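You operate a simulated robot arm through the tools that you are given. There is no shell and no other tool.

Carry out the task below with a simulated robot arm. There is one attempt and no reset: what you move stays moved.

JOB
Put things in order on the top of the hub bench. At the end: the orange pad stands on top of the brown narrow carton (marked "BULBS"); the silver stud block from the top of the hub bench stands where the blue dabber stood; the blue dabber stands where the green block (marked "BEST") stood; the green block stands on top of the silver pad adapter; whatever was shut is shut again. Leave all else as you found it, and nothing knocked over.

Only the result counts: the job must be done as asked and must still hold three seconds after the hand-in. Knocking over, shifting, dropping, spilling or breaking anything else fails it.

ROBOT AND FRAMES
A 6-joint arm with a two-finger parallel gripper, fixed in place. Base frame: the origin is on the floor under the middle of its stand, x ahead of it, y to its left, z up; the work surface is at about z = 840. Lengths are in mm, angles in rad, forces in N, time in s.
With the tool pointing down near the work surface it reaches from about 340 to 760 mm from the base axis. Its first joint turns from -1.152 to 1.152 rad. Payload 2.45 kg.
Tool frame: the origin (TCP) lies between the finger pads and is the grasp point; the fingertips stand 24 mm ahead of it; z points along the fingers, y is the line along which they close. Largest opening 68 mm; finger width 17, thickness 10; the body of the gripper, 40 by 70 mm, starts 41 mm behind the TCP.
Orientation is that of the tool frame in the base frame, as a unit quaternion [w, x, y, z]. With the fingers straight down and closing along the base's y, the tool's x points along the base's -x, its y along +y and its z along -z.

CONTROLS
- The arm moves only by the tool apply_moves. Its argument "increments" is a list of rows, each a list of 3 entries, a list of its own where there are three numbers: the turn, a rotation vector about the base's x, y, z in degrees, then the shift along the base's x, y, z in mm, then the opening in per cent of the stroke, from 0 (shut) to 100 (fully open). In form: [[[wx, wy, wz], [x, y, z], gripper], ...]. A call has 1 to 20 rows; each row shifts and turns the commanded pose from where the row before left it. A row lasts 0.2 s, in which the tool goes at most 50 mm and 0.15 rad; a call with a longer step from one row to the next is refused whole, and so is a gripper value outside its range. A pose out of reach is approached as far as the arm can. The call stops where the force on the tool passes 40 N (or 10 N more than at its start, if that is more) or the arm is blocked; 0.2 s more then pass. Each finger travels about 108 mm/s and halts on what it meets, pressing with about 45 N; the grip force reading is that of the motor and also rises with nothing between the fingers. The clock runs only during rows and for 0.2 s after the last one: add rows that do not move to give the fingers time. The reply holds the time, the measured pose of the TCP, the force on the tool along the base axes, the opening and the grip force, in the units named above and with some noise, with the torque about the TCP (base axes, N m) and any sound that the robot's microphone picked up, and new pictures: "views" is both (left out), scene, wrist or none.
- Cameras (640 x 400 px; columns grow to the right, rows downward): "scene" is fixed at [156.8, 425.8, 1466.4]; the picture's right is [-0.73, -0.69, 0.00], its down [-0.51, 0.54, -0.66] and it looks along [0.46, -0.48, -0.75] (base axes); focal length 275 px, centre (320, 200). "wrist" rides on the gripper at [84, 11, -75] in the tool frame; the picture's right is [-0.13, 0.99, 0.00], its down [-0.60, -0.08, -0.79] and it looks along [-0.79, -0.10, 0.61] (tool axes); focal length 251 px, centre (320, 200). There is no depth. A picture from a camera that has moved, and an enlarged one, comes with that camera's place and axes in the base frame and with its lens. The place of the scene camera against the robot may be out by one fixed shift of up to 25 mm in any direction.
- inspect(camera, box): a new picture of the part [left, top, right, bottom] of that camera's present view, enlarged. It takes no simulated time.
- hand_in(): hands the job in; it is judged then, once.

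Nothing tells you positions but the pictures and the camera data. Unless the task says otherwise, let go and move clear before handing in.

The tools are called after "Emit:" as name(argument=value, ...) on one line, values as JSON. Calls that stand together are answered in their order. apply_moves: Moves the arm, as the interface text tells. Its arguments: {"type":"object","properties":{"increments":{"type":"array","items":{"type":"array"}},"views":{"type":"string","enum":["both","scene","wrist","none"]}},"required":["increments"]} The other tools are called the same way: inspect (camera, box) takes an enlarged picture of a part of a camera's view; hand_in () hands the job in.

At the start:

```text
clock: 0.0
ee_pos: [419.6, 118.9, 1162.1]
tcp_rot: [0.0, 0.0, 1.0, 0.0]
force: [-0.1, 0.7, 0.0]
moment: [-0.01, 0.02, 0.01]
grip_width: 68.1
gripper_force: 0.0
```

scene: 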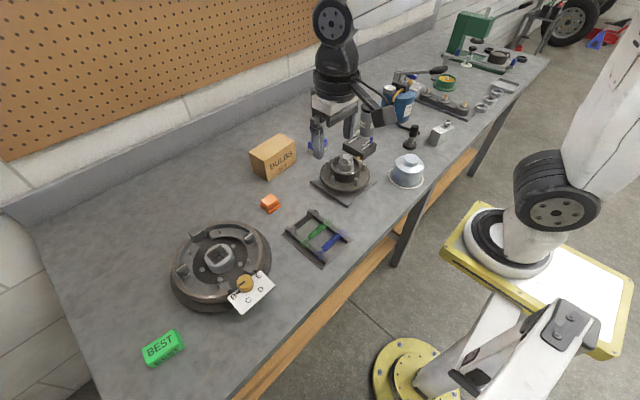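
wrist: 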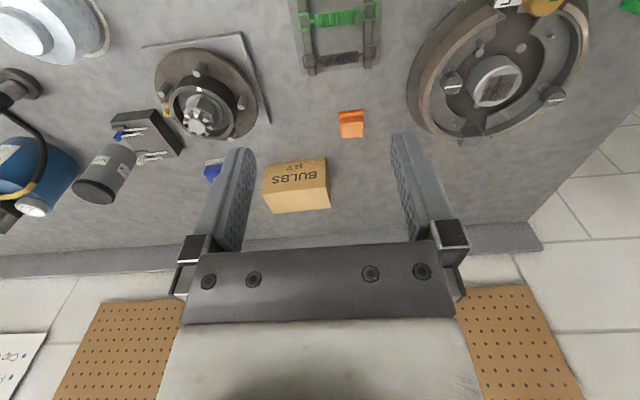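

I see a bench with a green BEST block, a brake drum, an orange pad, a BULBS carton, a wheel hub, a silver pot-like thing and other items further along. I'll look closer before moving.

Emit:
inspect(camera="scene", box=[120, 180, 360, 380])

Emit:
inspect(camera="scene", box=[240, 90, 480, 240])

Emit:
inspect(camera="scene", box=[360, 30, 560, 155])

Emit:
inspect(camera="wrist", box=[0, 0, 320, 220])

Emit:
inspect(camera="wrist", box=[280, 0, 640, 220])

```text
2.00 times, centred on (240, 280) of scene
camera zoom: at [156.8, 425.8, 1466.4], right [-0.73, -0.69, 0.0], down [-0.51, 0.54, -0.66], along [0.46, -0.48, -0.75], focal length 550 px, centre (480, 40)
```

zoom: 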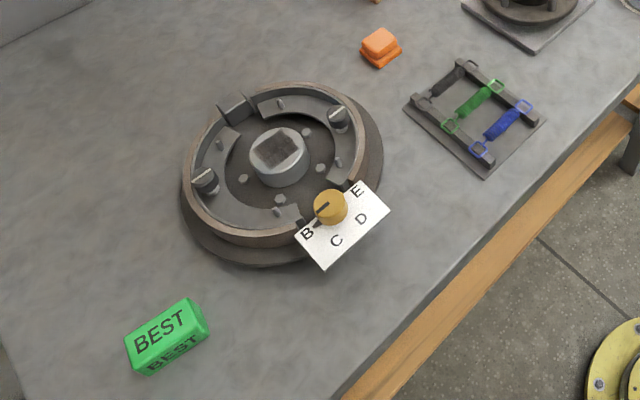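

```text
2.67 times, centred on (360, 165) of scene
camera zoom: at [156.8, 425.8, 1466.4], right [-0.73, -0.69, 0.0], down [-0.51, 0.54, -0.66], along [0.46, -0.48, -0.75], focal length 733 px, centre (213, 293)
```

zoom: 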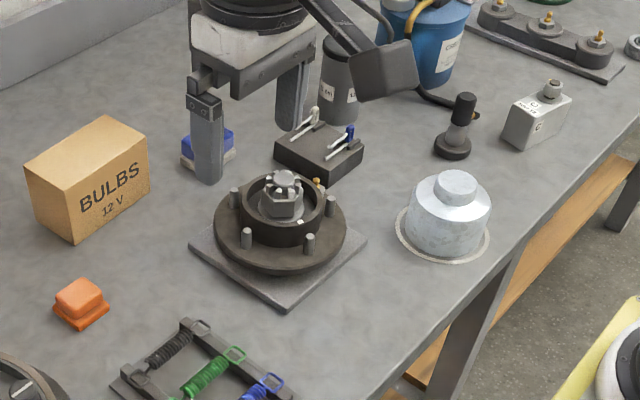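

```text
3.20 times, centred on (460, 92) of scene
camera zoom: at [156.8, 425.8, 1466.4], right [-0.73, -0.69, 0.0], down [-0.51, 0.54, -0.66], along [0.46, -0.48, -0.75], focal length 880 px, centre (-128, 544)
```

zoom: 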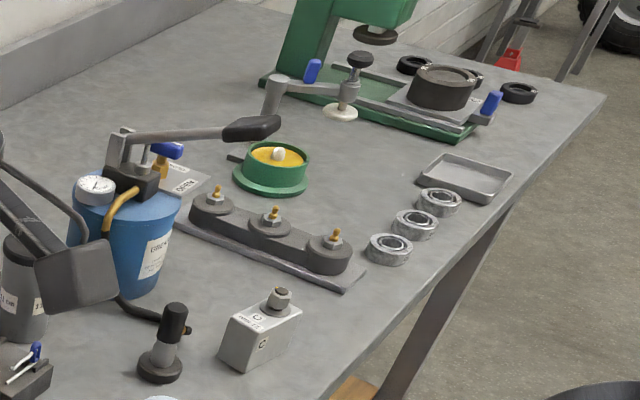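

```text
1.82 times, centred on (160, 110) of wrist
camera zoom: at [336.1, 129.1, 1238.2], right [0.13, 0.99, 0.0], down [0.6, -0.08, 0.79], along [0.79, -0.1, -0.61], focal length 457 px, centre (611, 364)
```

zoom: 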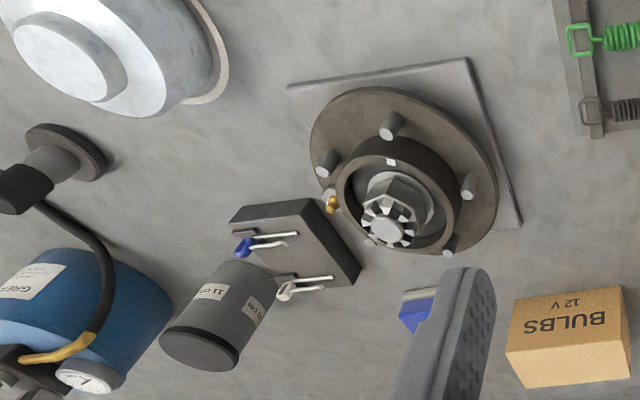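

```text
1.78 times, centred on (460, 110) of wrist
camera zoom: at [336.1, 129.1, 1238.2], right [0.13, 0.99, 0.0], down [0.6, -0.08, 0.79], along [0.79, -0.1, -0.61], focal length 447 px, centre (71, 360)
```

zoom: 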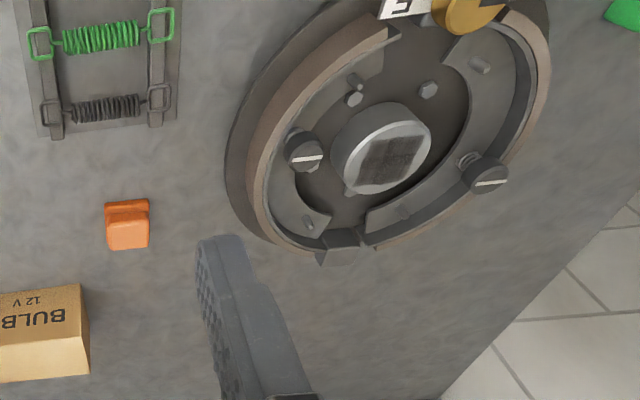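

The silver block with a bolt near the right looks like the stud block, and a blue thing behind the arm is likely the dabber. I'll move the arm sideways high up to get clearer views of the right part of the bench.

Emit:
apply_moves(increments=[[[0, 0, 0], [-8, -45, 0], 100], [[0, 0, 0], [-8, -45, 0], 100], [[0, 0, 0], [-8, -45, 0], 100], [[0, 0, 0], [-8, -45, 0], 100], [[0, 0, 0], [-8, -45, 0], 100], [[0, 0, 0], [-8, -45, 0], 100], [[0, 0, 0], [-8, -45, 0], 100]], views="both")

```text
clock: 1.6
ee_pos: [364.3, -196.3, 1162.3]
tcp_rot: [0.0, 0.0, 1.0, 0.0]
force: [0.1, 0.7, 0.0]
moment: [0.01, 0.0, -0.02]
grip_width: 68.1
gripper_force: 0.0
camera wrist: at [280.3, -186.0, 1238.4], right [0.13, 0.99, 0.0], down [0.6, -0.08, 0.79], along [0.79, -0.1, -0.61], focal length 251 px, centre (320, 200)
```

scene: 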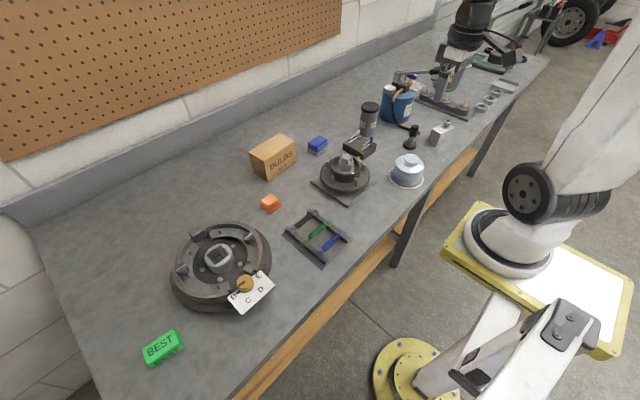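
wrist: 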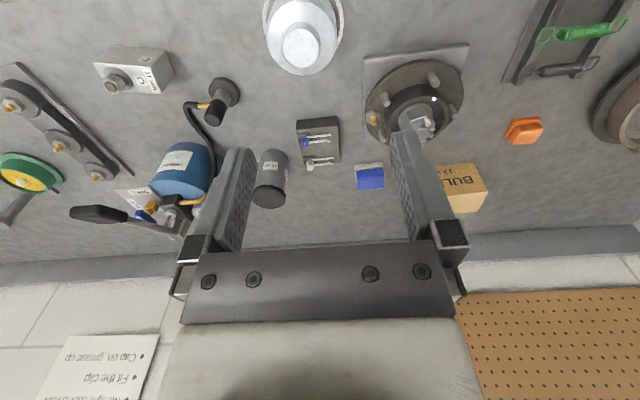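

The blue item near the carton is now clear, and there is a notice on the wall. I'll zoom into everything from this view.

Emit:
inspect(camera="wrist", box=[0, 300, 180, 400])

Emit:
inspect(camera="wrist", box=[80, 30, 260, 140])

Emit:
inspect(camera="wrist", box=[240, 100, 400, 210])

Emit:
inspect(camera="wrist", box=[240, 0, 480, 150])

Emit:
inspect(camera="scene", box=[290, 100, 450, 200])

Emit:
inspect(camera="scene", box=[160, 210, 290, 310])

```text
3.56 times, centred on (90, 350) of wrist
camera zoom: at [280.3, -186.0, 1238.4], right [0.13, 0.99, 0.0], down [0.6, -0.08, 0.79], along [0.79, -0.1, -0.61], focal length 894 px, centre (1138, -333)
```

zoom: 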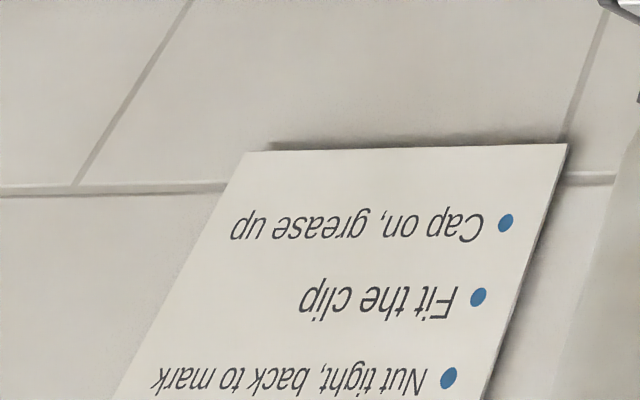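

```text
3.56 times, centred on (170, 85) of wrist
camera zoom: at [280.3, -186.0, 1238.4], right [0.13, 0.99, 0.0], down [0.6, -0.08, 0.79], along [0.79, -0.1, -0.61], focal length 894 px, centre (853, 609)
```

zoom: 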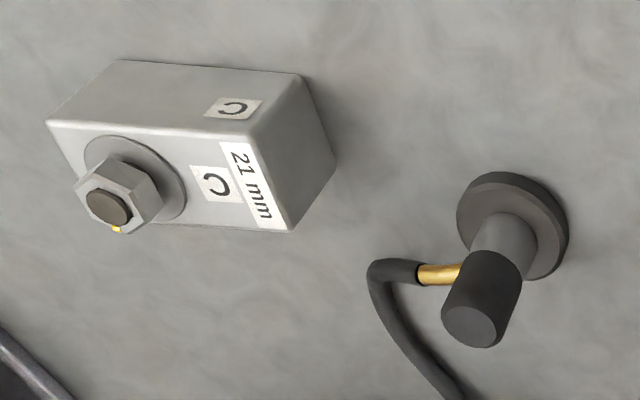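

```text
3.64 times, centred on (320, 155) of wrist
camera zoom: at [280.3, -186.0, 1238.4], right [0.13, 0.99, 0.0], down [0.6, -0.08, 0.79], along [0.79, -0.1, -0.61], focal length 914 px, centre (320, 364)
```

zoom: 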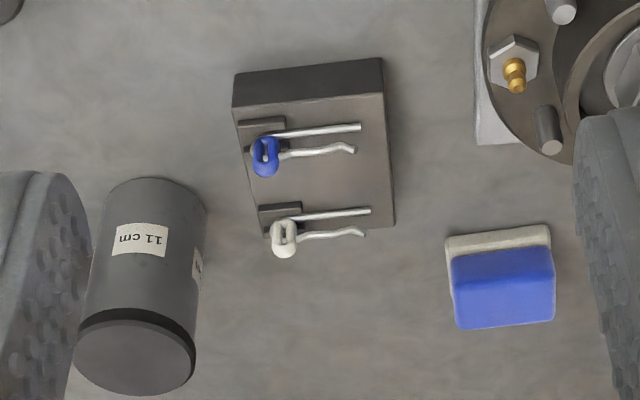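

```text
2.67 times, centred on (360, 75) of wrist
camera zoom: at [280.3, -186.0, 1238.4], right [0.13, 0.99, 0.0], down [0.6, -0.08, 0.79], along [0.79, -0.1, -0.61], focal length 670 px, centre (213, 533)
```

zoom: 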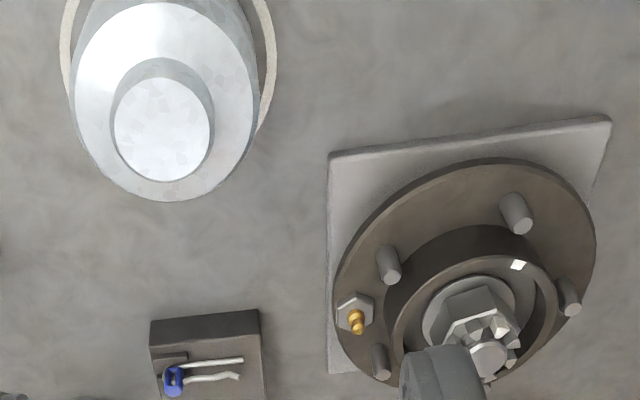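

```text
4.00 times, centred on (370, 150) of scene
camera zoom: at [156.8, 425.8, 1466.4], right [-0.73, -0.69, 0.0], down [-0.51, 0.54, -0.66], along [0.46, -0.48, -0.75], focal length 1100 px, centre (120, 400)
```

zoom: 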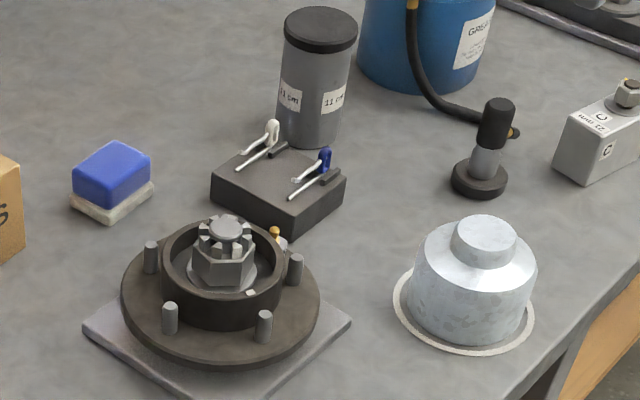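

```text
4.00 times, centred on (225, 260) of scene
camera zoom: at [156.8, 425.8, 1466.4], right [-0.73, -0.69, 0.0], down [-0.51, 0.54, -0.66], along [0.46, -0.48, -0.75], focal length 1100 px, centre (700, -40)
```

zoom: 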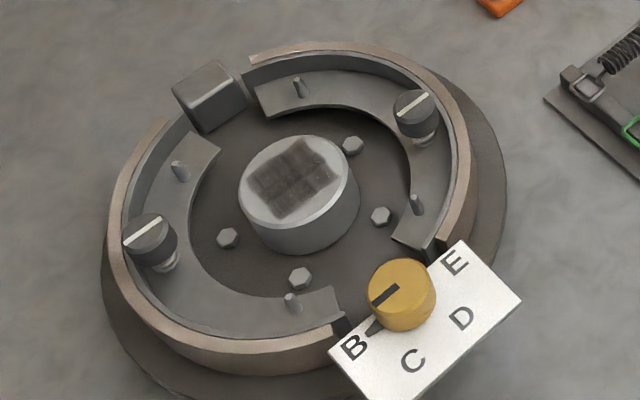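

The stud block is marked "C 21 mm". I still need certainty about the "silver pad adapter", so I'll go left to look at the brake assembly and the green block from close by.

Emit:
apply_moves(increments=[[[0, 0, 0], [0, 48, 0], 100], [[0, 0, 0], [0, 48, 0], 100], [[0, 0, 0], [0, 48, 0], 100], [[0, 0, 0], [0, 48, 0], 100], [[0, 0, 0], [0, 48, 0], 100], [[0, 0, 0], [0, 48, 0], 100], [[0, 0, 0], [0, 48, 0], 100], [[0, 0, 0], [0, 48, 0], 100], [[0, 0, 0], [0, 48, 0], 100], [[0, 0, 0], [0, 48, 0], 100], [[0, 0, 0], [0, 20, 0], 100]], views="both")

```text
clock: 4.0
ee_pos: [363.0, 305.3, 1162.7]
tcp_rot: [0.0, 0.0, 1.0, 0.001]
force: [0.8, 0.2, -0.9]
moment: [-0.02, -0.02, 0.0]
grip_width: 68.1
gripper_force: 0.1
camera wrist: at [280.2, 316.5, 1238.2], right [0.13, 0.99, 0.0], down [0.6, -0.08, 0.79], along [0.79, -0.1, -0.61], focal length 251 px, centre (320, 200)
```

scene: 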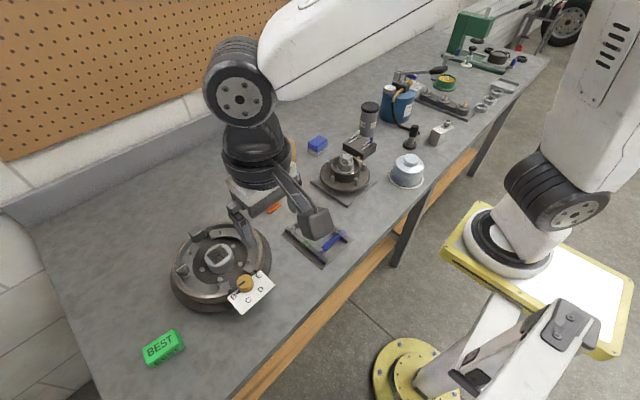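
wrist: 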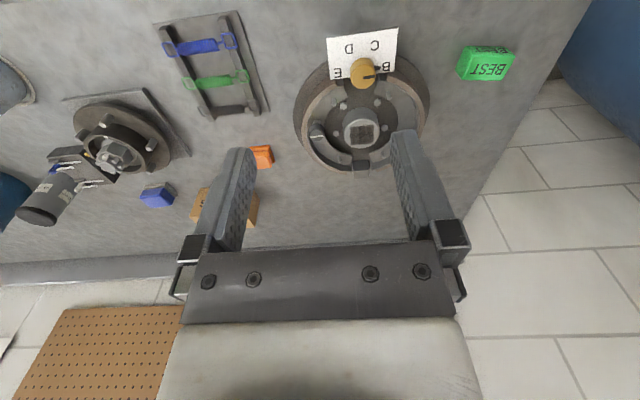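

Emit:
inspect(camera="wrist", box=[280, 20, 440, 180])

Emit:
inspect(camera="wrist", box=[430, 20, 550, 100])

Emit:
inspect(camera="wrist", box=[330, 105, 400, 155])

Emit:
inspect(camera="wrist", box=[130, 130, 290, 230])

Emit:
inspect(camera="scene", box=[380, 100, 460, 150])

Emit:
inspect(camera="scene", box=[440, 0, 600, 110])

```text
2.50 times, centred on (360, 100) of wrist
camera zoom: at [280.2, 316.5, 1238.2], right [0.13, 0.99, 0.0], down [0.6, -0.08, 0.79], along [0.79, -0.1, -0.61], focal length 629 px, centre (220, 450)
```

zoom: 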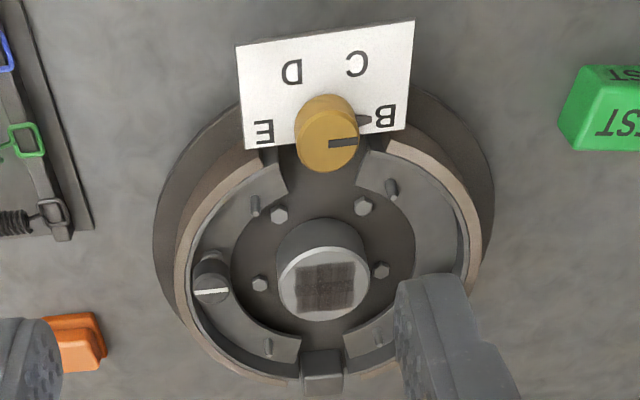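

```text
5.00 times, centred on (490, 60) of wrist
camera zoom: at [280.2, 316.5, 1238.2], right [0.13, 0.99, 0.0], down [0.6, -0.08, 0.79], along [0.79, -0.1, -0.61], focal length 1257 px, centre (-530, 900)
```

zoom: 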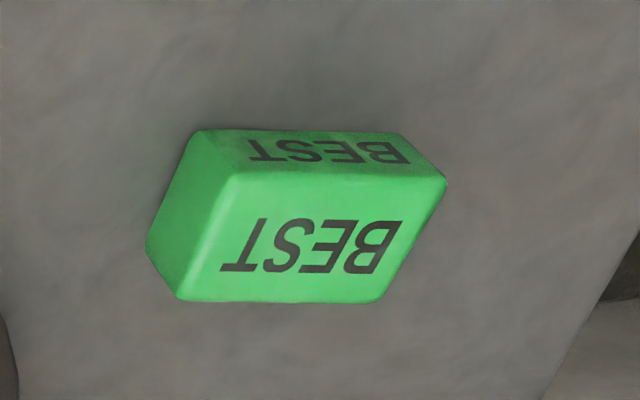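

```text
8.00 times, centred on (365, 130) of wrist
camera zoom: at [280.2, 316.5, 1238.2], right [0.13, 0.99, 0.0], down [0.6, -0.08, 0.79], along [0.79, -0.1, -0.61], focal length 2012 px, centre (-40, 760)
```

zoom: 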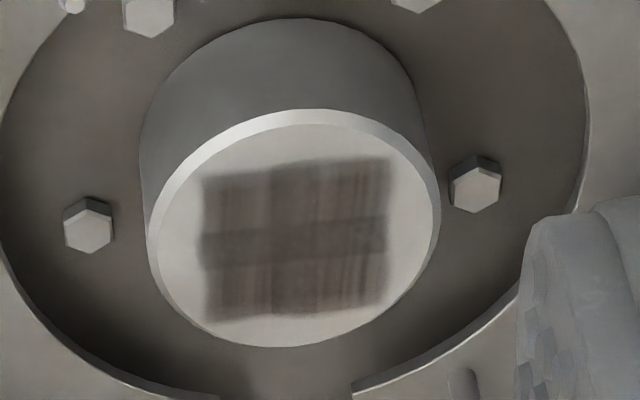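

```text
4.00 times, centred on (210, 180) of wrist
camera zoom: at [280.2, 316.5, 1238.2], right [0.13, 0.99, 0.0], down [0.6, -0.08, 0.79], along [0.79, -0.1, -0.61], focal length 1006 px, centre (760, 280)
```

zoom: 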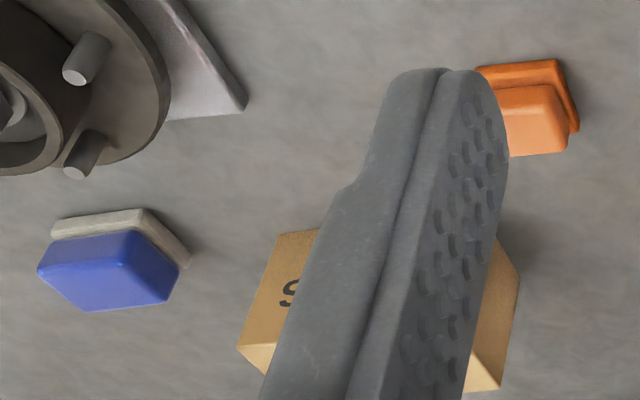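

```text
8.00 times, centred on (420, 125) of scene
camera zoom: at [156.8, 425.8, 1466.4], right [-0.73, -0.69, 0.0], down [-0.51, 0.54, -0.66], along [0.46, -0.48, -0.75], focal length 2199 px, centre (-480, 800)
```

zoom: 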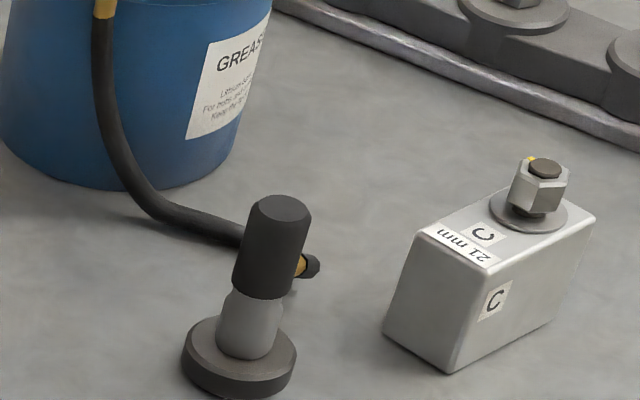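

```text
3.64 times, centred on (520, 55) of scene
camera zoom: at [156.8, 425.8, 1466.4], right [-0.73, -0.69, 0.0], down [-0.51, 0.54, -0.66], along [0.46, -0.48, -0.75], focal length 1000 px, centre (-407, 727)
```

zoom: 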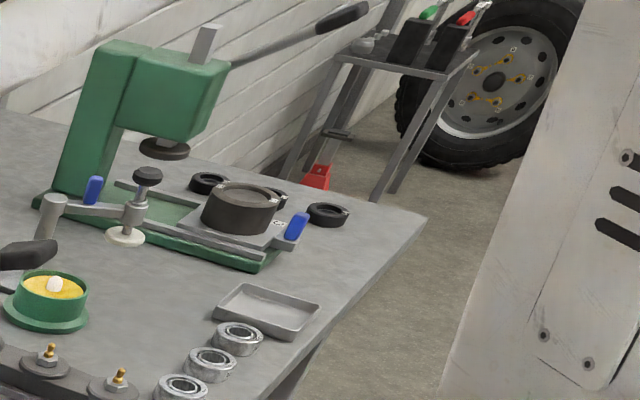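

The brake's central silver cylinder with a dark square pad on top is the likeliest "silver pad adapter", but I want a closer look. I'll lower the camera towards it.

Emit:
apply_moves(increments=[[[0, 0, 0], [0, 5, -40], 100], [[0, 0, 0], [0, 5, -40], 100], [[0, 0, 0], [0, 5, -40], 100], [[0, 0, 0], [0, 5, -20], 100]], views="both")

```text
clock: 5.0
ee_pos: [363.7, 323.0, 1021.0]
tcp_rot: [0.0, 0.0, 1.0, 0.0]
force: [-0.5, 0.6, 0.5]
moment: [-0.02, 0.0, -0.01]
grip_width: 67.7
gripper_force: 0.1
camera wrist: at [280.6, 333.8, 1097.8], right [0.13, 0.99, 0.0], down [0.6, -0.08, 0.79], along [0.79, -0.1, -0.61], focal length 251 px, centre (320, 200)
```

scene: 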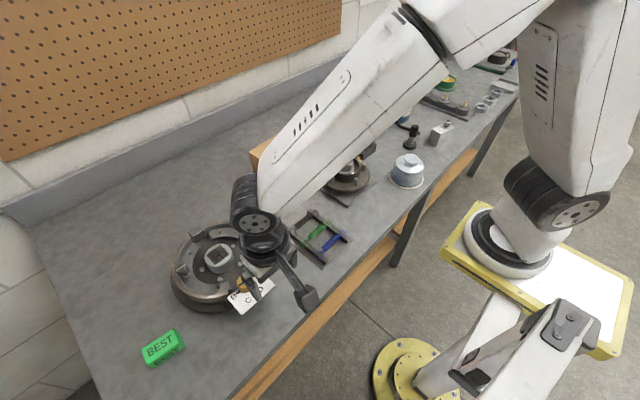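
wrist: 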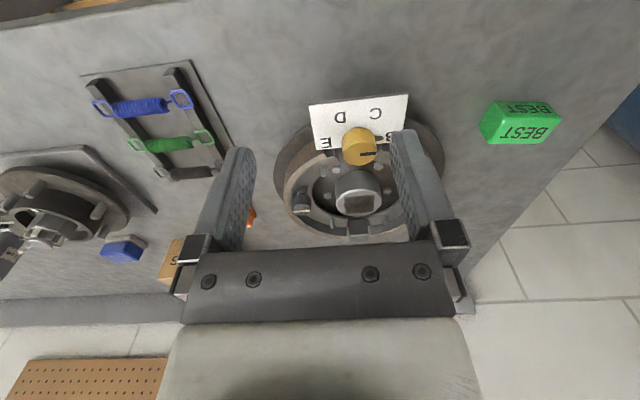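

Emit:
inspect(camera="wrist", box=[270, 80, 450, 250])

Emit:
inspect(camera="wrist", box=[470, 85, 580, 155])

Emit:
inspect(camera="wrist", box=[80, 50, 240, 190])

Emit:
inspect(camera="wrist", box=[0, 0, 200, 40])

```text
2.35 times, centred on (360, 165) of wrist
camera zoom: at [280.6, 333.8, 1097.8], right [0.13, 0.99, 0.0], down [0.6, -0.08, 0.79], along [0.79, -0.1, -0.61], focal length 592 px, centre (226, 282)
```

zoom: 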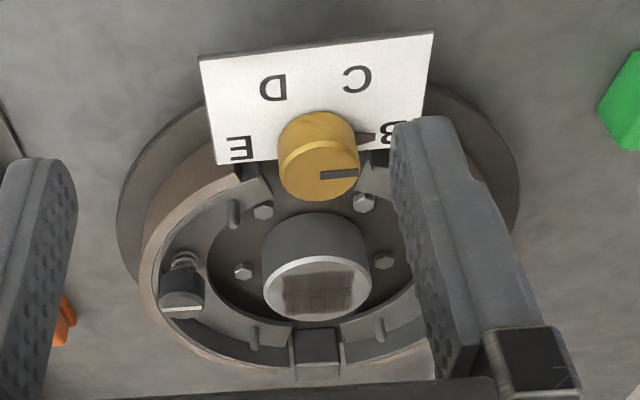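

```text
5.71 times, centred on (525, 120) of wrist
camera zoom: at [280.6, 333.8, 1097.8], right [0.13, 0.99, 0.0], down [0.6, -0.08, 0.79], along [0.79, -0.1, -0.61], focal length 1437 px, centre (-851, 657)
```

zoom: 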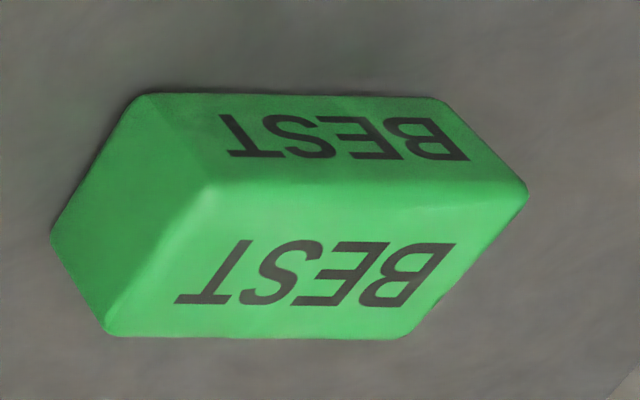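

```text
2.86 times, centred on (160, 120) of wrist
camera zoom: at [280.6, 333.8, 1097.8], right [0.13, 0.99, 0.0], down [0.6, -0.08, 0.79], along [0.79, -0.1, -0.61], focal length 718 px, centre (777, 429)
```

zoom: 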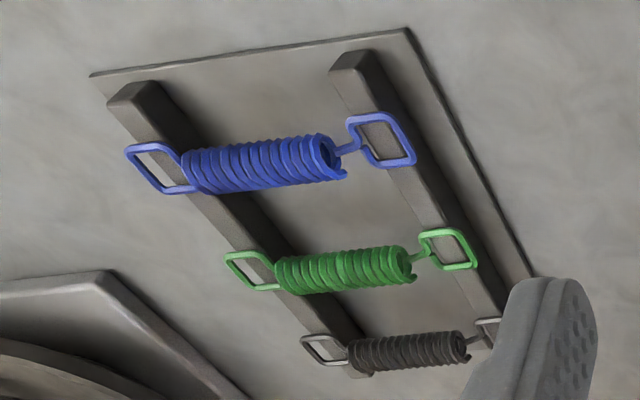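

```text
3.20 times, centred on (100, 20) of wrist
camera zoom: at [280.6, 333.8, 1097.8], right [0.13, 0.99, 0.0], down [0.6, -0.08, 0.79], along [0.79, -0.1, -0.61], focal length 805 px, centre (1024, 776)
```

zoom: 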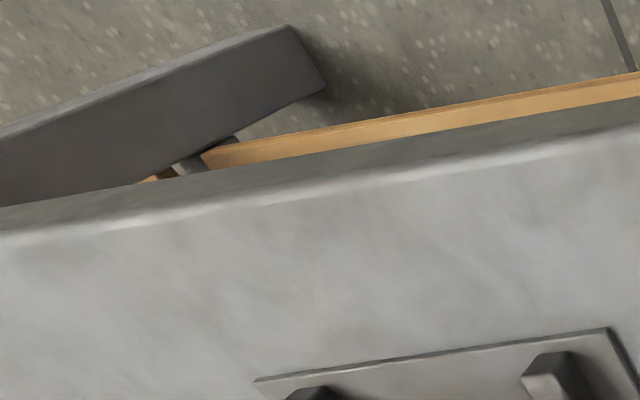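

The central silver cylinder (about 60 mm across, top at about z=900 near (551, 352)) has a square pad face. I'll first handle the orange pad, so I move to get a clean view of it and the carton.

Emit:
apply_moves(increments=[[[0, 0, 0], [0, -30, 35], 100], [[0, 0, 0], [10, -48, 0], 100], [[0, 0, 0], [15, -45, 0], 100], [[0, 0, 0], [20, -45, 0], 100], [[0, 0, 0], [20, -40, 0], 100], [[0, 0, 0], [20, -15, 0], 100], [[0, 0, 0], [0, 0, 0], 100]], views="both")

```text
clock: 6.6
ee_pos: [450.7, 99.3, 1055.3]
tcp_rot: [0.001, 0.0, 1.0, -0.001]
force: [0.0, 0.3, 0.6]
moment: [-0.01, 0.0, 0.02]
grip_width: 68.1
gripper_force: 0.1
camera wrist: at [366.1, 109.2, 1132.3], right [0.13, 0.99, 0.0], down [0.6, -0.08, 0.79], along [0.79, -0.1, -0.61], focal length 251 px, centre (320, 200)
```

scene: 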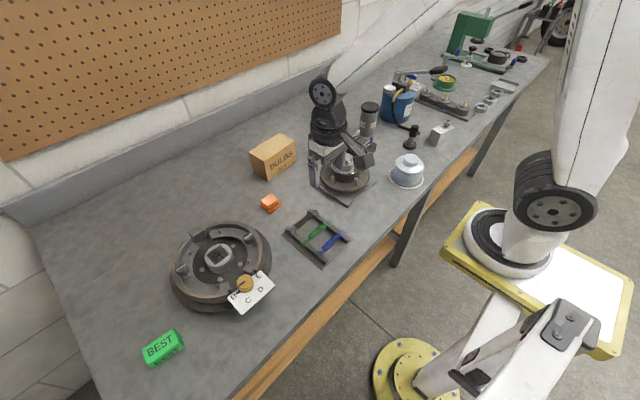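
wrist: 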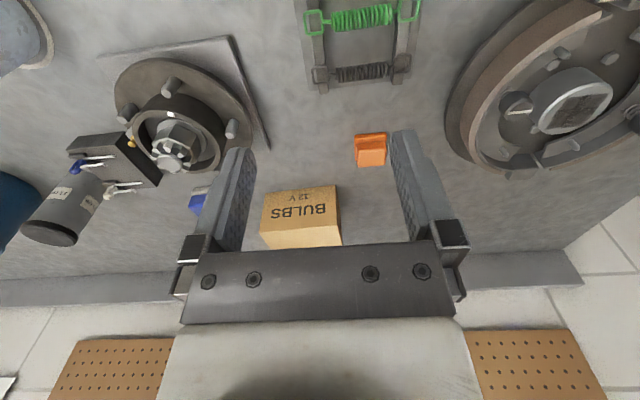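

Emit:
inspect(camera="wrist", box=[320, 110, 420, 190])

Emit:
inspect(camera="wrist", box=[240, 160, 368, 240])

Emit:
inspect(camera="scene", box=[240, 120, 320, 220])

```text
5.00 times, centred on (370, 150) of wrist
camera zoom: at [366.1, 109.2, 1132.3], right [0.13, 0.99, 0.0], down [0.6, -0.08, 0.79], along [0.79, -0.1, -0.61], focal length 1257 px, centre (70, 450)
```

zoom: 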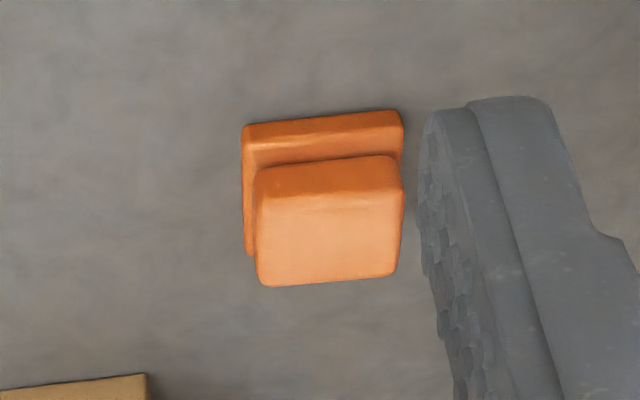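

```text
5.00 times, centred on (304, 200) of wrist
camera zoom: at [366.1, 109.2, 1132.3], right [0.13, 0.99, 0.0], down [0.6, -0.08, 0.79], along [0.79, -0.1, -0.61], focal length 1257 px, centre (400, 200)
```

zoom: 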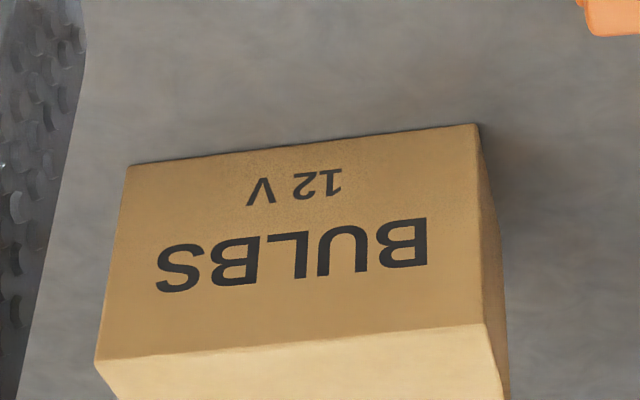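

```text
4.00 times, centred on (280, 170) of scene
camera zoom: at [156.9, 425.8, 1466.4], right [-0.73, -0.69, 0.0], down [-0.51, 0.54, -0.66], along [0.46, -0.48, -0.75], focal length 1100 px, centre (480, 320)
```

zoom: 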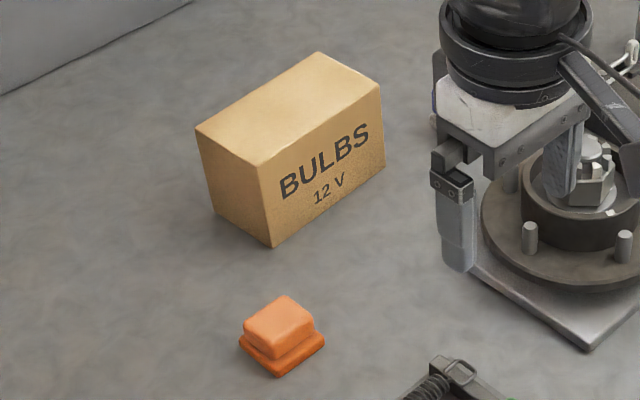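

The orange pad is at about (622, 152) with a ~44 mm base flange, the carton's top is at about z=922 centred near (744, 31). I go above the orange pad and check alignment.

Emit:
apply_moves(increments=[[[0, 0, 0], [34, 10.6, -19], 100], [[0, 0, 0], [34, 10.6, -19], 100], [[0, 0, 0], [34, 10.6, -19], 100], [[0, 0, 0], [34, 10.6, -19], 100], [[0, 0, 0], [35, 10.6, -19], 100], [[0, 0, 0], [0, 0, 0], 100]], views="wrist")

```text
clock: 8.0
ee_pos: [620.5, 153.7, 961.9]
tcp_rot: [0.0, 0.0, 1.0, 0.0]
force: [1.1, 0.2, -0.1]
moment: [-0.01, 0.0, 0.02]
grip_width: 67.9
gripper_force: 0.0
camera wrist: at [536.8, 164.5, 1037.8], right [0.13, 0.99, 0.0], down [0.6, -0.08, 0.79], along [0.79, -0.1, -0.61], focal length 251 px, centre (320, 200)
```

wrist: 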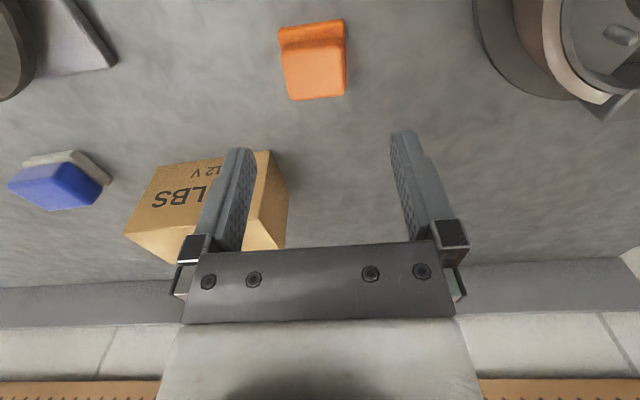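

Emit:
inspect(camera="wrist", box=[250, 0, 378, 120])

Emit:
inspect(camera="wrist", box=[0, 130, 128, 230])

```text
3.33 times, centred on (314, 60) of wrist
camera zoom: at [536.8, 164.5, 1037.8], right [0.13, 0.99, 0.0], down [0.6, -0.08, 0.79], along [0.79, -0.1, -0.61], focal length 838 px, centre (340, 667)
```

zoom: 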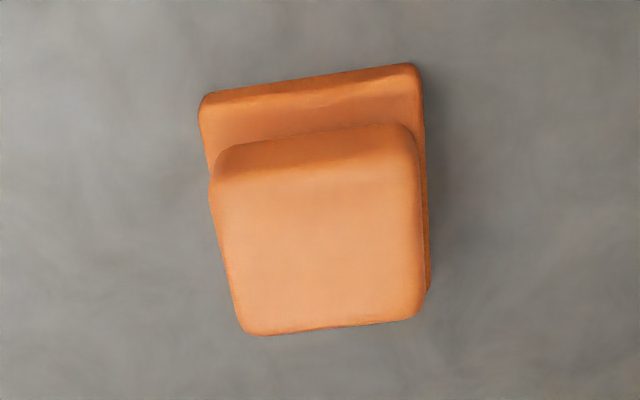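

```text
4.00 times, centred on (64, 180) of wrist
camera zoom: at [536.8, 164.5, 1037.8], right [0.13, 0.99, 0.0], down [0.6, -0.08, 0.79], along [0.79, -0.1, -0.61], focal length 1006 px, centre (1344, 280)
```

zoom: 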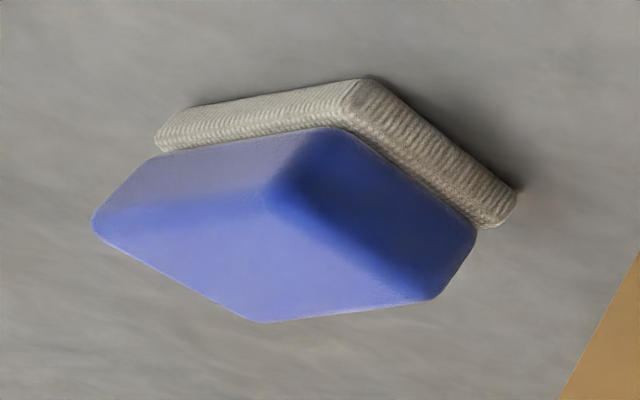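

The pad is about 44×34 mm, 35 mm high, centred near (616, 151). I'll descend, gripping the body above its flange.

Emit:
apply_moves(increments=[[[0, 0, 0], [-4.5, -2.7, -25], 100], [[0, 0, 0], [0, 0, -25], 100], [[0, 0, 0], [0, 0, -20], 100], [[0, 0, 0], [0, 0, -12], 100], [[0, 0, 0], [0, 0, 0], 100]], views="both")

```text
clock: 9.2
ee_pos: [614.5, 150.6, 880.7]
tcp_rot: [0.0, 0.001, 1.0, -0.001]
force: [-0.4, 0.5, -0.2]
moment: [0.03, -0.01, -0.01]
grip_width: 67.9
gripper_force: 0.0
camera wrist: at [531.0, 161.3, 955.9], right [0.13, 0.99, 0.0], down [0.6, -0.08, 0.79], along [0.79, -0.1, -0.61], focal length 251 px, centre (320, 200)
```

scene: 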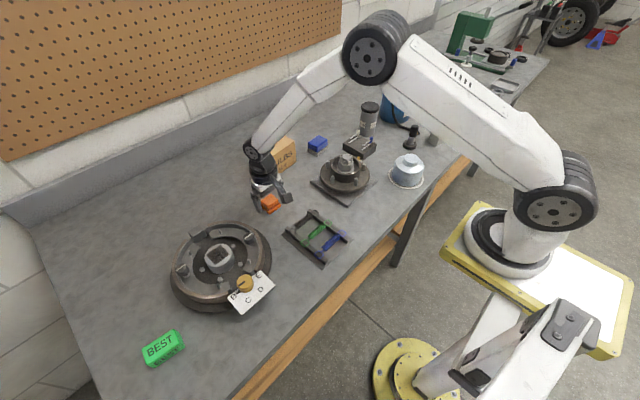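
wrist: 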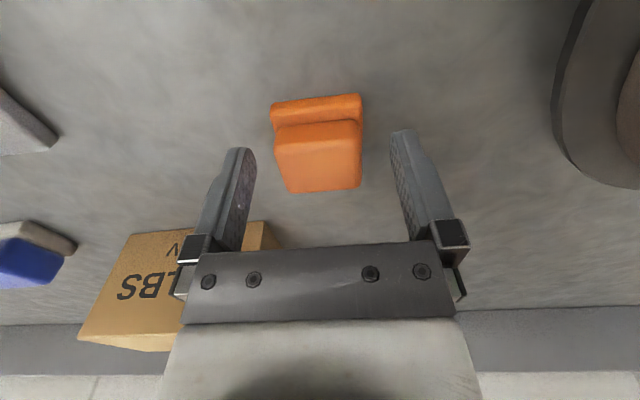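

Emit:
inspect(camera="wrist", box=[220, 70, 420, 210])

Emit:
inspect(camera="scene", box=[230, 160, 310, 220])

```text
2.86 times, centred on (320, 140) of wrist
camera zoom: at [531.0, 161.3, 955.9], right [0.13, 0.99, 0.0], down [0.6, -0.08, 0.79], along [0.79, -0.1, -0.61], focal length 718 px, centre (320, 371)
```

zoom: 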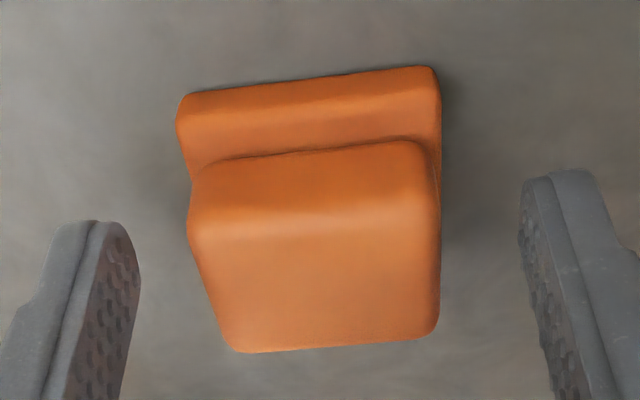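

```text
6.67 times, centred on (270, 190) of scene
camera zoom: at [156.8, 425.8, 1466.4], right [-0.73, -0.69, 0.0], down [-0.51, 0.54, -0.66], along [0.46, -0.48, -0.75], focal length 1833 px, centre (653, 267)
```

zoom: 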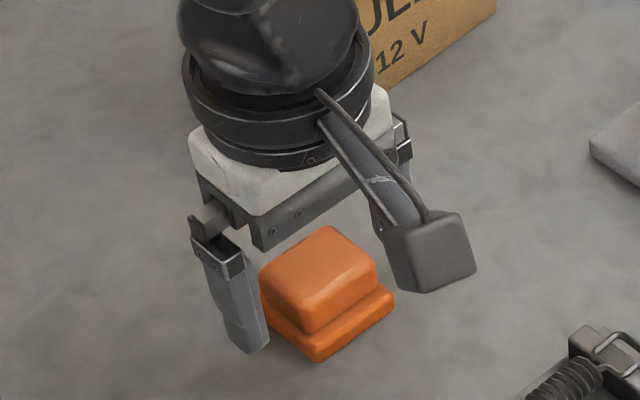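

The pad is centred near (620, 151) and reaches about z=868. I'll shift slightly, lower a little and close.

Emit:
apply_moves(increments=[[[0, 0, 0], [5, 0.5, -3.5], 100], [[0, 0, 0], [0, 0, 0], 60], [[0, 0, 0], [0, 0, 0], 30], [[0, 0, 0], [0, 0, 0], 30], [[0, 0, 0], [0, 0, 0], 30]], views="both")

```text
clock: 10.4
ee_pos: [618.4, 150.5, 876.7]
tcp_rot: [0.0, 0.0, 1.0, -0.001]
force: [0.0, -0.8, -0.6]
moment: [0.01, -0.03, -0.02]
grip_width: 39.7
gripper_force: 44.8
camera wrist: at [536.2, 161.8, 952.8], right [0.13, 0.99, 0.0], down [0.6, -0.08, 0.79], along [0.79, -0.1, -0.61], focal length 251 px, centre (320, 200)
```

scene: 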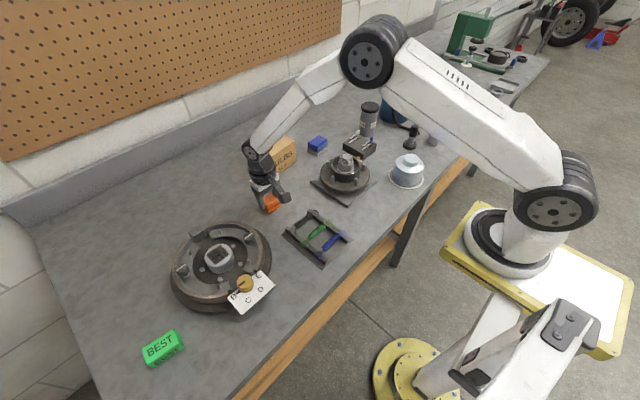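
wrist: 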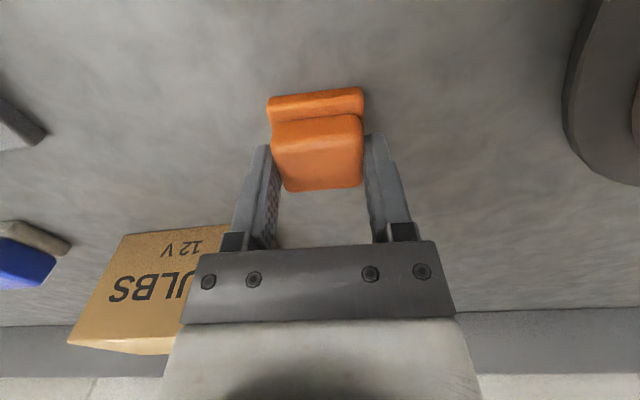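

The pad is gripped (width 39.7). I'll lift it and carry it over the carton.

Emit:
apply_moves(increments=[[[0, 0, 0], [0, 0, 30], 30], [[0, 0, 0], [0, 0, 40], 30], [[0, 0, 0], [0, 0, 45], 30], [[0, 0, 0], [24, -24, 15], 30], [[0, 0, 0], [24, -24, 0], 30], [[0, 0, 0], [24, -24, 0], 30], [[0, 0, 0], [24, -24, 0], 30], [[0, 0, 0], [22, -24, 0], 30], [[0, 0, 0], [0, 0, 0], 30]], views="both")

```text
clock: 12.4
ee_pos: [737.8, 30.5, 1005.3]
tcp_rot: [0.001, 0.0, 1.0, 0.001]
force: [0.3, -0.6, -0.5]
moment: [-0.02, 0.0, -0.01]
grip_width: 20.5
gripper_force: 0.1
camera wrist: at [654.5, 40.2, 1081.5], right [0.13, 0.99, 0.0], down [0.6, -0.08, 0.79], along [0.79, -0.1, -0.61], focal length 251 px, centre (320, 200)
```

scene: 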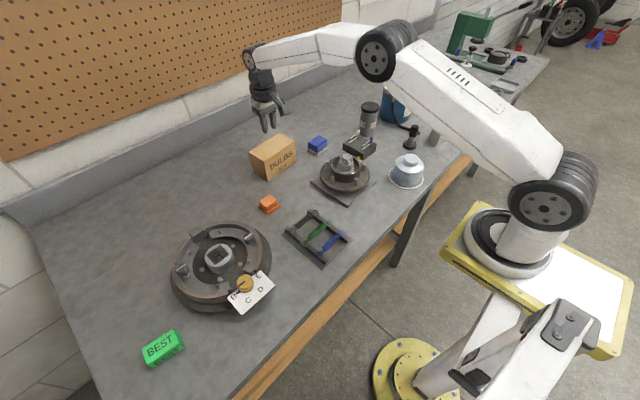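
wrist: 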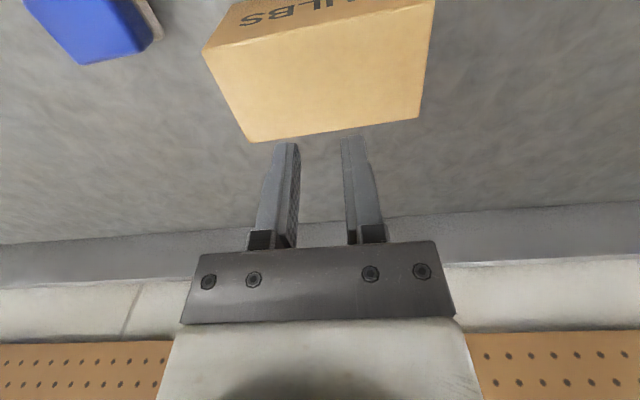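

The pad slipped out — it stayed on the bench, so I gripped too high on its rounded body. I'll go back above it and check where it stands.

Emit:
apply_moves(increments=[[[0, 0, 0], [-24, 24, 0], 60], [[0, 0, 0], [-24, 24, 0], 100], [[0, 0, 0], [-24, 24, 0], 100], [[0, 0, 0], [-24, 24, 0], 100], [[0, 0, 0], [-22, 24, 0], 100], [[0, 0, 0], [0, 0, -45], 100], [[0, 0, 0], [0, 0, 0], 100]], views="both")

Emit:
inspect(camera="wrist", box=[250, 0, 400, 120])

Emit:
inspect(camera="scene", box=[230, 160, 310, 220])

```text
clock: 14.0
ee_pos: [618.4, 151.7, 960.6]
tcp_rot: [0.0, 0.0, 1.0, 0.0]
force: [0.1, -0.5, 0.1]
moment: [0.02, 0.03, 0.02]
grip_width: 67.9
gripper_force: 0.0
camera wrist: at [535.7, 163.2, 1036.2], right [0.13, 0.99, 0.0], down [0.6, -0.08, 0.79], along [0.79, -0.1, -0.61], focal length 251 px, centre (320, 200)
```

scene: 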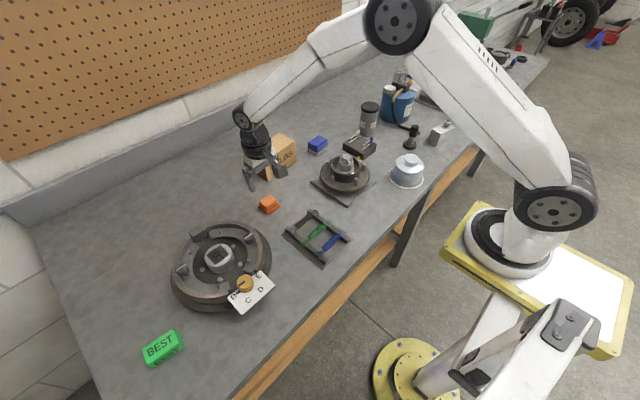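
wrist: 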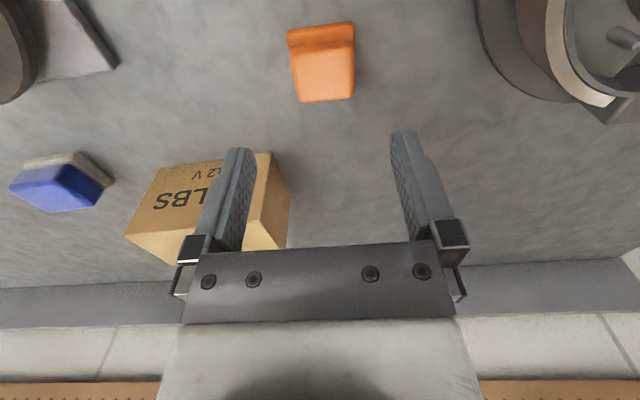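

```text
3.33 times, centred on (325, 60) of wrist
camera zoom: at [535.7, 163.2, 1036.2], right [0.13, 0.99, 0.0], down [0.6, -0.08, 0.79], along [0.79, -0.1, -0.61], focal length 838 px, centre (303, 667)
```

zoom: 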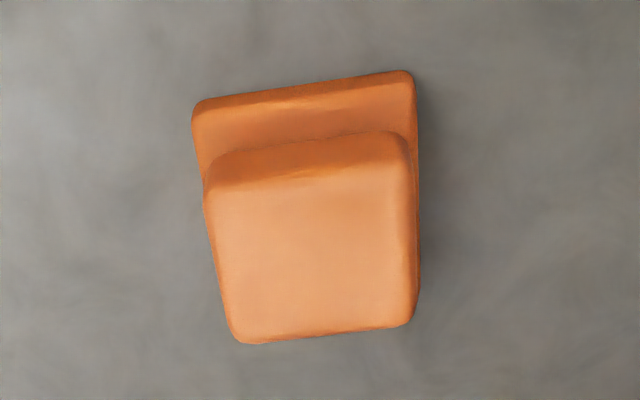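

```text
6.67 times, centred on (270, 190) of scene
camera zoom: at [156.8, 425.8, 1466.4], right [-0.73, -0.69, 0.0], down [-0.51, 0.54, -0.66], along [0.46, -0.48, -0.75], focal length 1833 px, centre (653, 267)
```

zoom: 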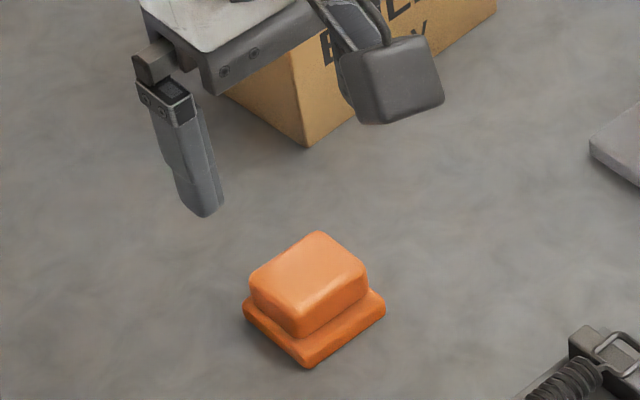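

The pad moved 5 mm in y, now centred at about (619.5, 155.4), still upright. This time I'll go lower, gripping the 44 mm flange with tips a few mm above the bench.

Emit:
apply_moves(increments=[[[0, 0, 0], [1, 3.7, -25], 100], [[0, 0, 0], [0, 0, -25], 100], [[0, 0, 0], [0, 0, -25], 100], [[0, 0, 0], [0, 0, -12], 100], [[0, 0, 0], [0, 0, -4], 100], [[0, 0, 0], [0, 0, -2], 100], [[0, 0, 0], [0, 0, 0], 80], [[0, 0, 0], [0, 0, 0], 50], [[0, 0, 0], [0, 0, 0], 30], [[0, 0, 0], [0, 0, 0], 30]], views="both")

Emit:
inspect(camera="wrist", box=[220, 70, 420, 210])

```text
clock: 16.2
ee_pos: [620.2, 153.9, 869.1]
tcp_rot: [0.0, 0.0, 1.0, 0.0]
force: [0.2, 0.1, -0.7]
moment: [0.0, -0.02, -0.02]
grip_width: 43.6
gripper_force: 45.4
camera wrist: at [537.4, 165.3, 944.5], right [0.13, 0.99, 0.0], down [0.6, -0.08, 0.79], along [0.79, -0.1, -0.61], focal length 251 px, centre (320, 200)
```

scene: 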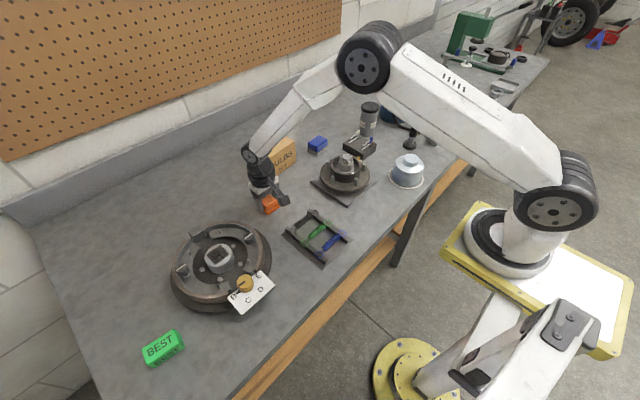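
wrist: 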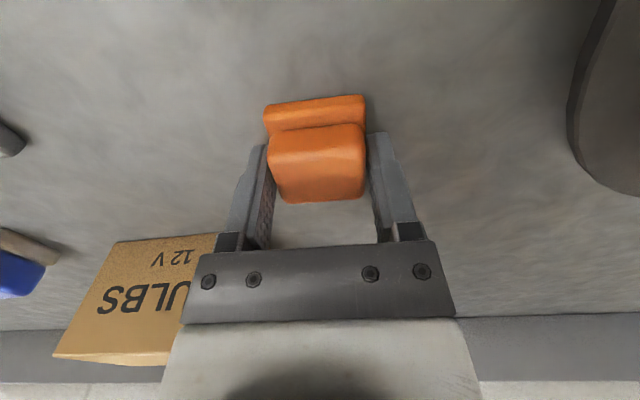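

```text
2.86 times, centred on (320, 140) of wrist
camera zoom: at [537.4, 165.3, 944.5], right [0.13, 0.99, 0.0], down [0.6, -0.08, 0.79], along [0.79, -0.1, -0.61], focal length 718 px, centre (320, 371)
```

zoom: 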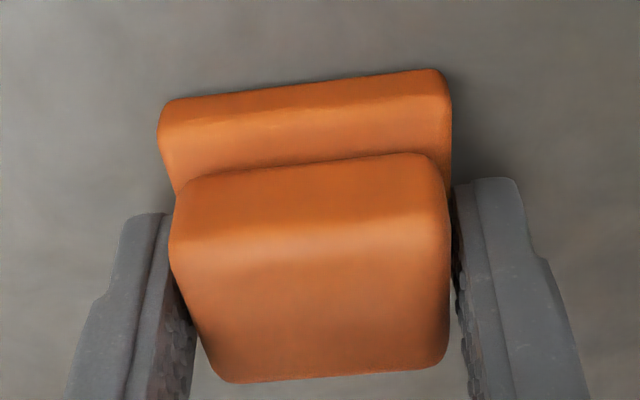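

Gripped on the flange (43.6 mm). I'll lift a little, gently, and check that it comes along.

Emit:
apply_moves(increments=[[[0, 0, 0], [0, 0, 5], 30], [[0, 0, 0], [0, 0, 10], 30], [[0, 0, 0], [0, 0, 15], 30], [[0, 0, 0], [0, 0, 20], 30], [[0, 0, 0], [0, 0, 0], 30]], views="wrist")

```text
clock: 17.4
ee_pos: [621.9, 155.9, 919.6]
tcp_rot: [0.0, 0.001, 1.0, 0.0]
force: [0.5, -1.0, -0.9]
moment: [-0.03, 0.01, 0.0]
grip_width: 43.8
gripper_force: 44.5
camera wrist: at [538.4, 166.8, 996.0], right [0.13, 0.99, 0.0], down [0.6, -0.08, 0.79], along [0.79, -0.1, -0.61], focal length 251 px, centre (320, 200)
```

wrist: 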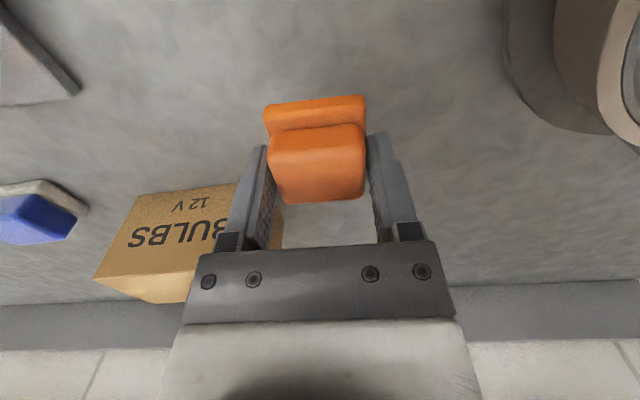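

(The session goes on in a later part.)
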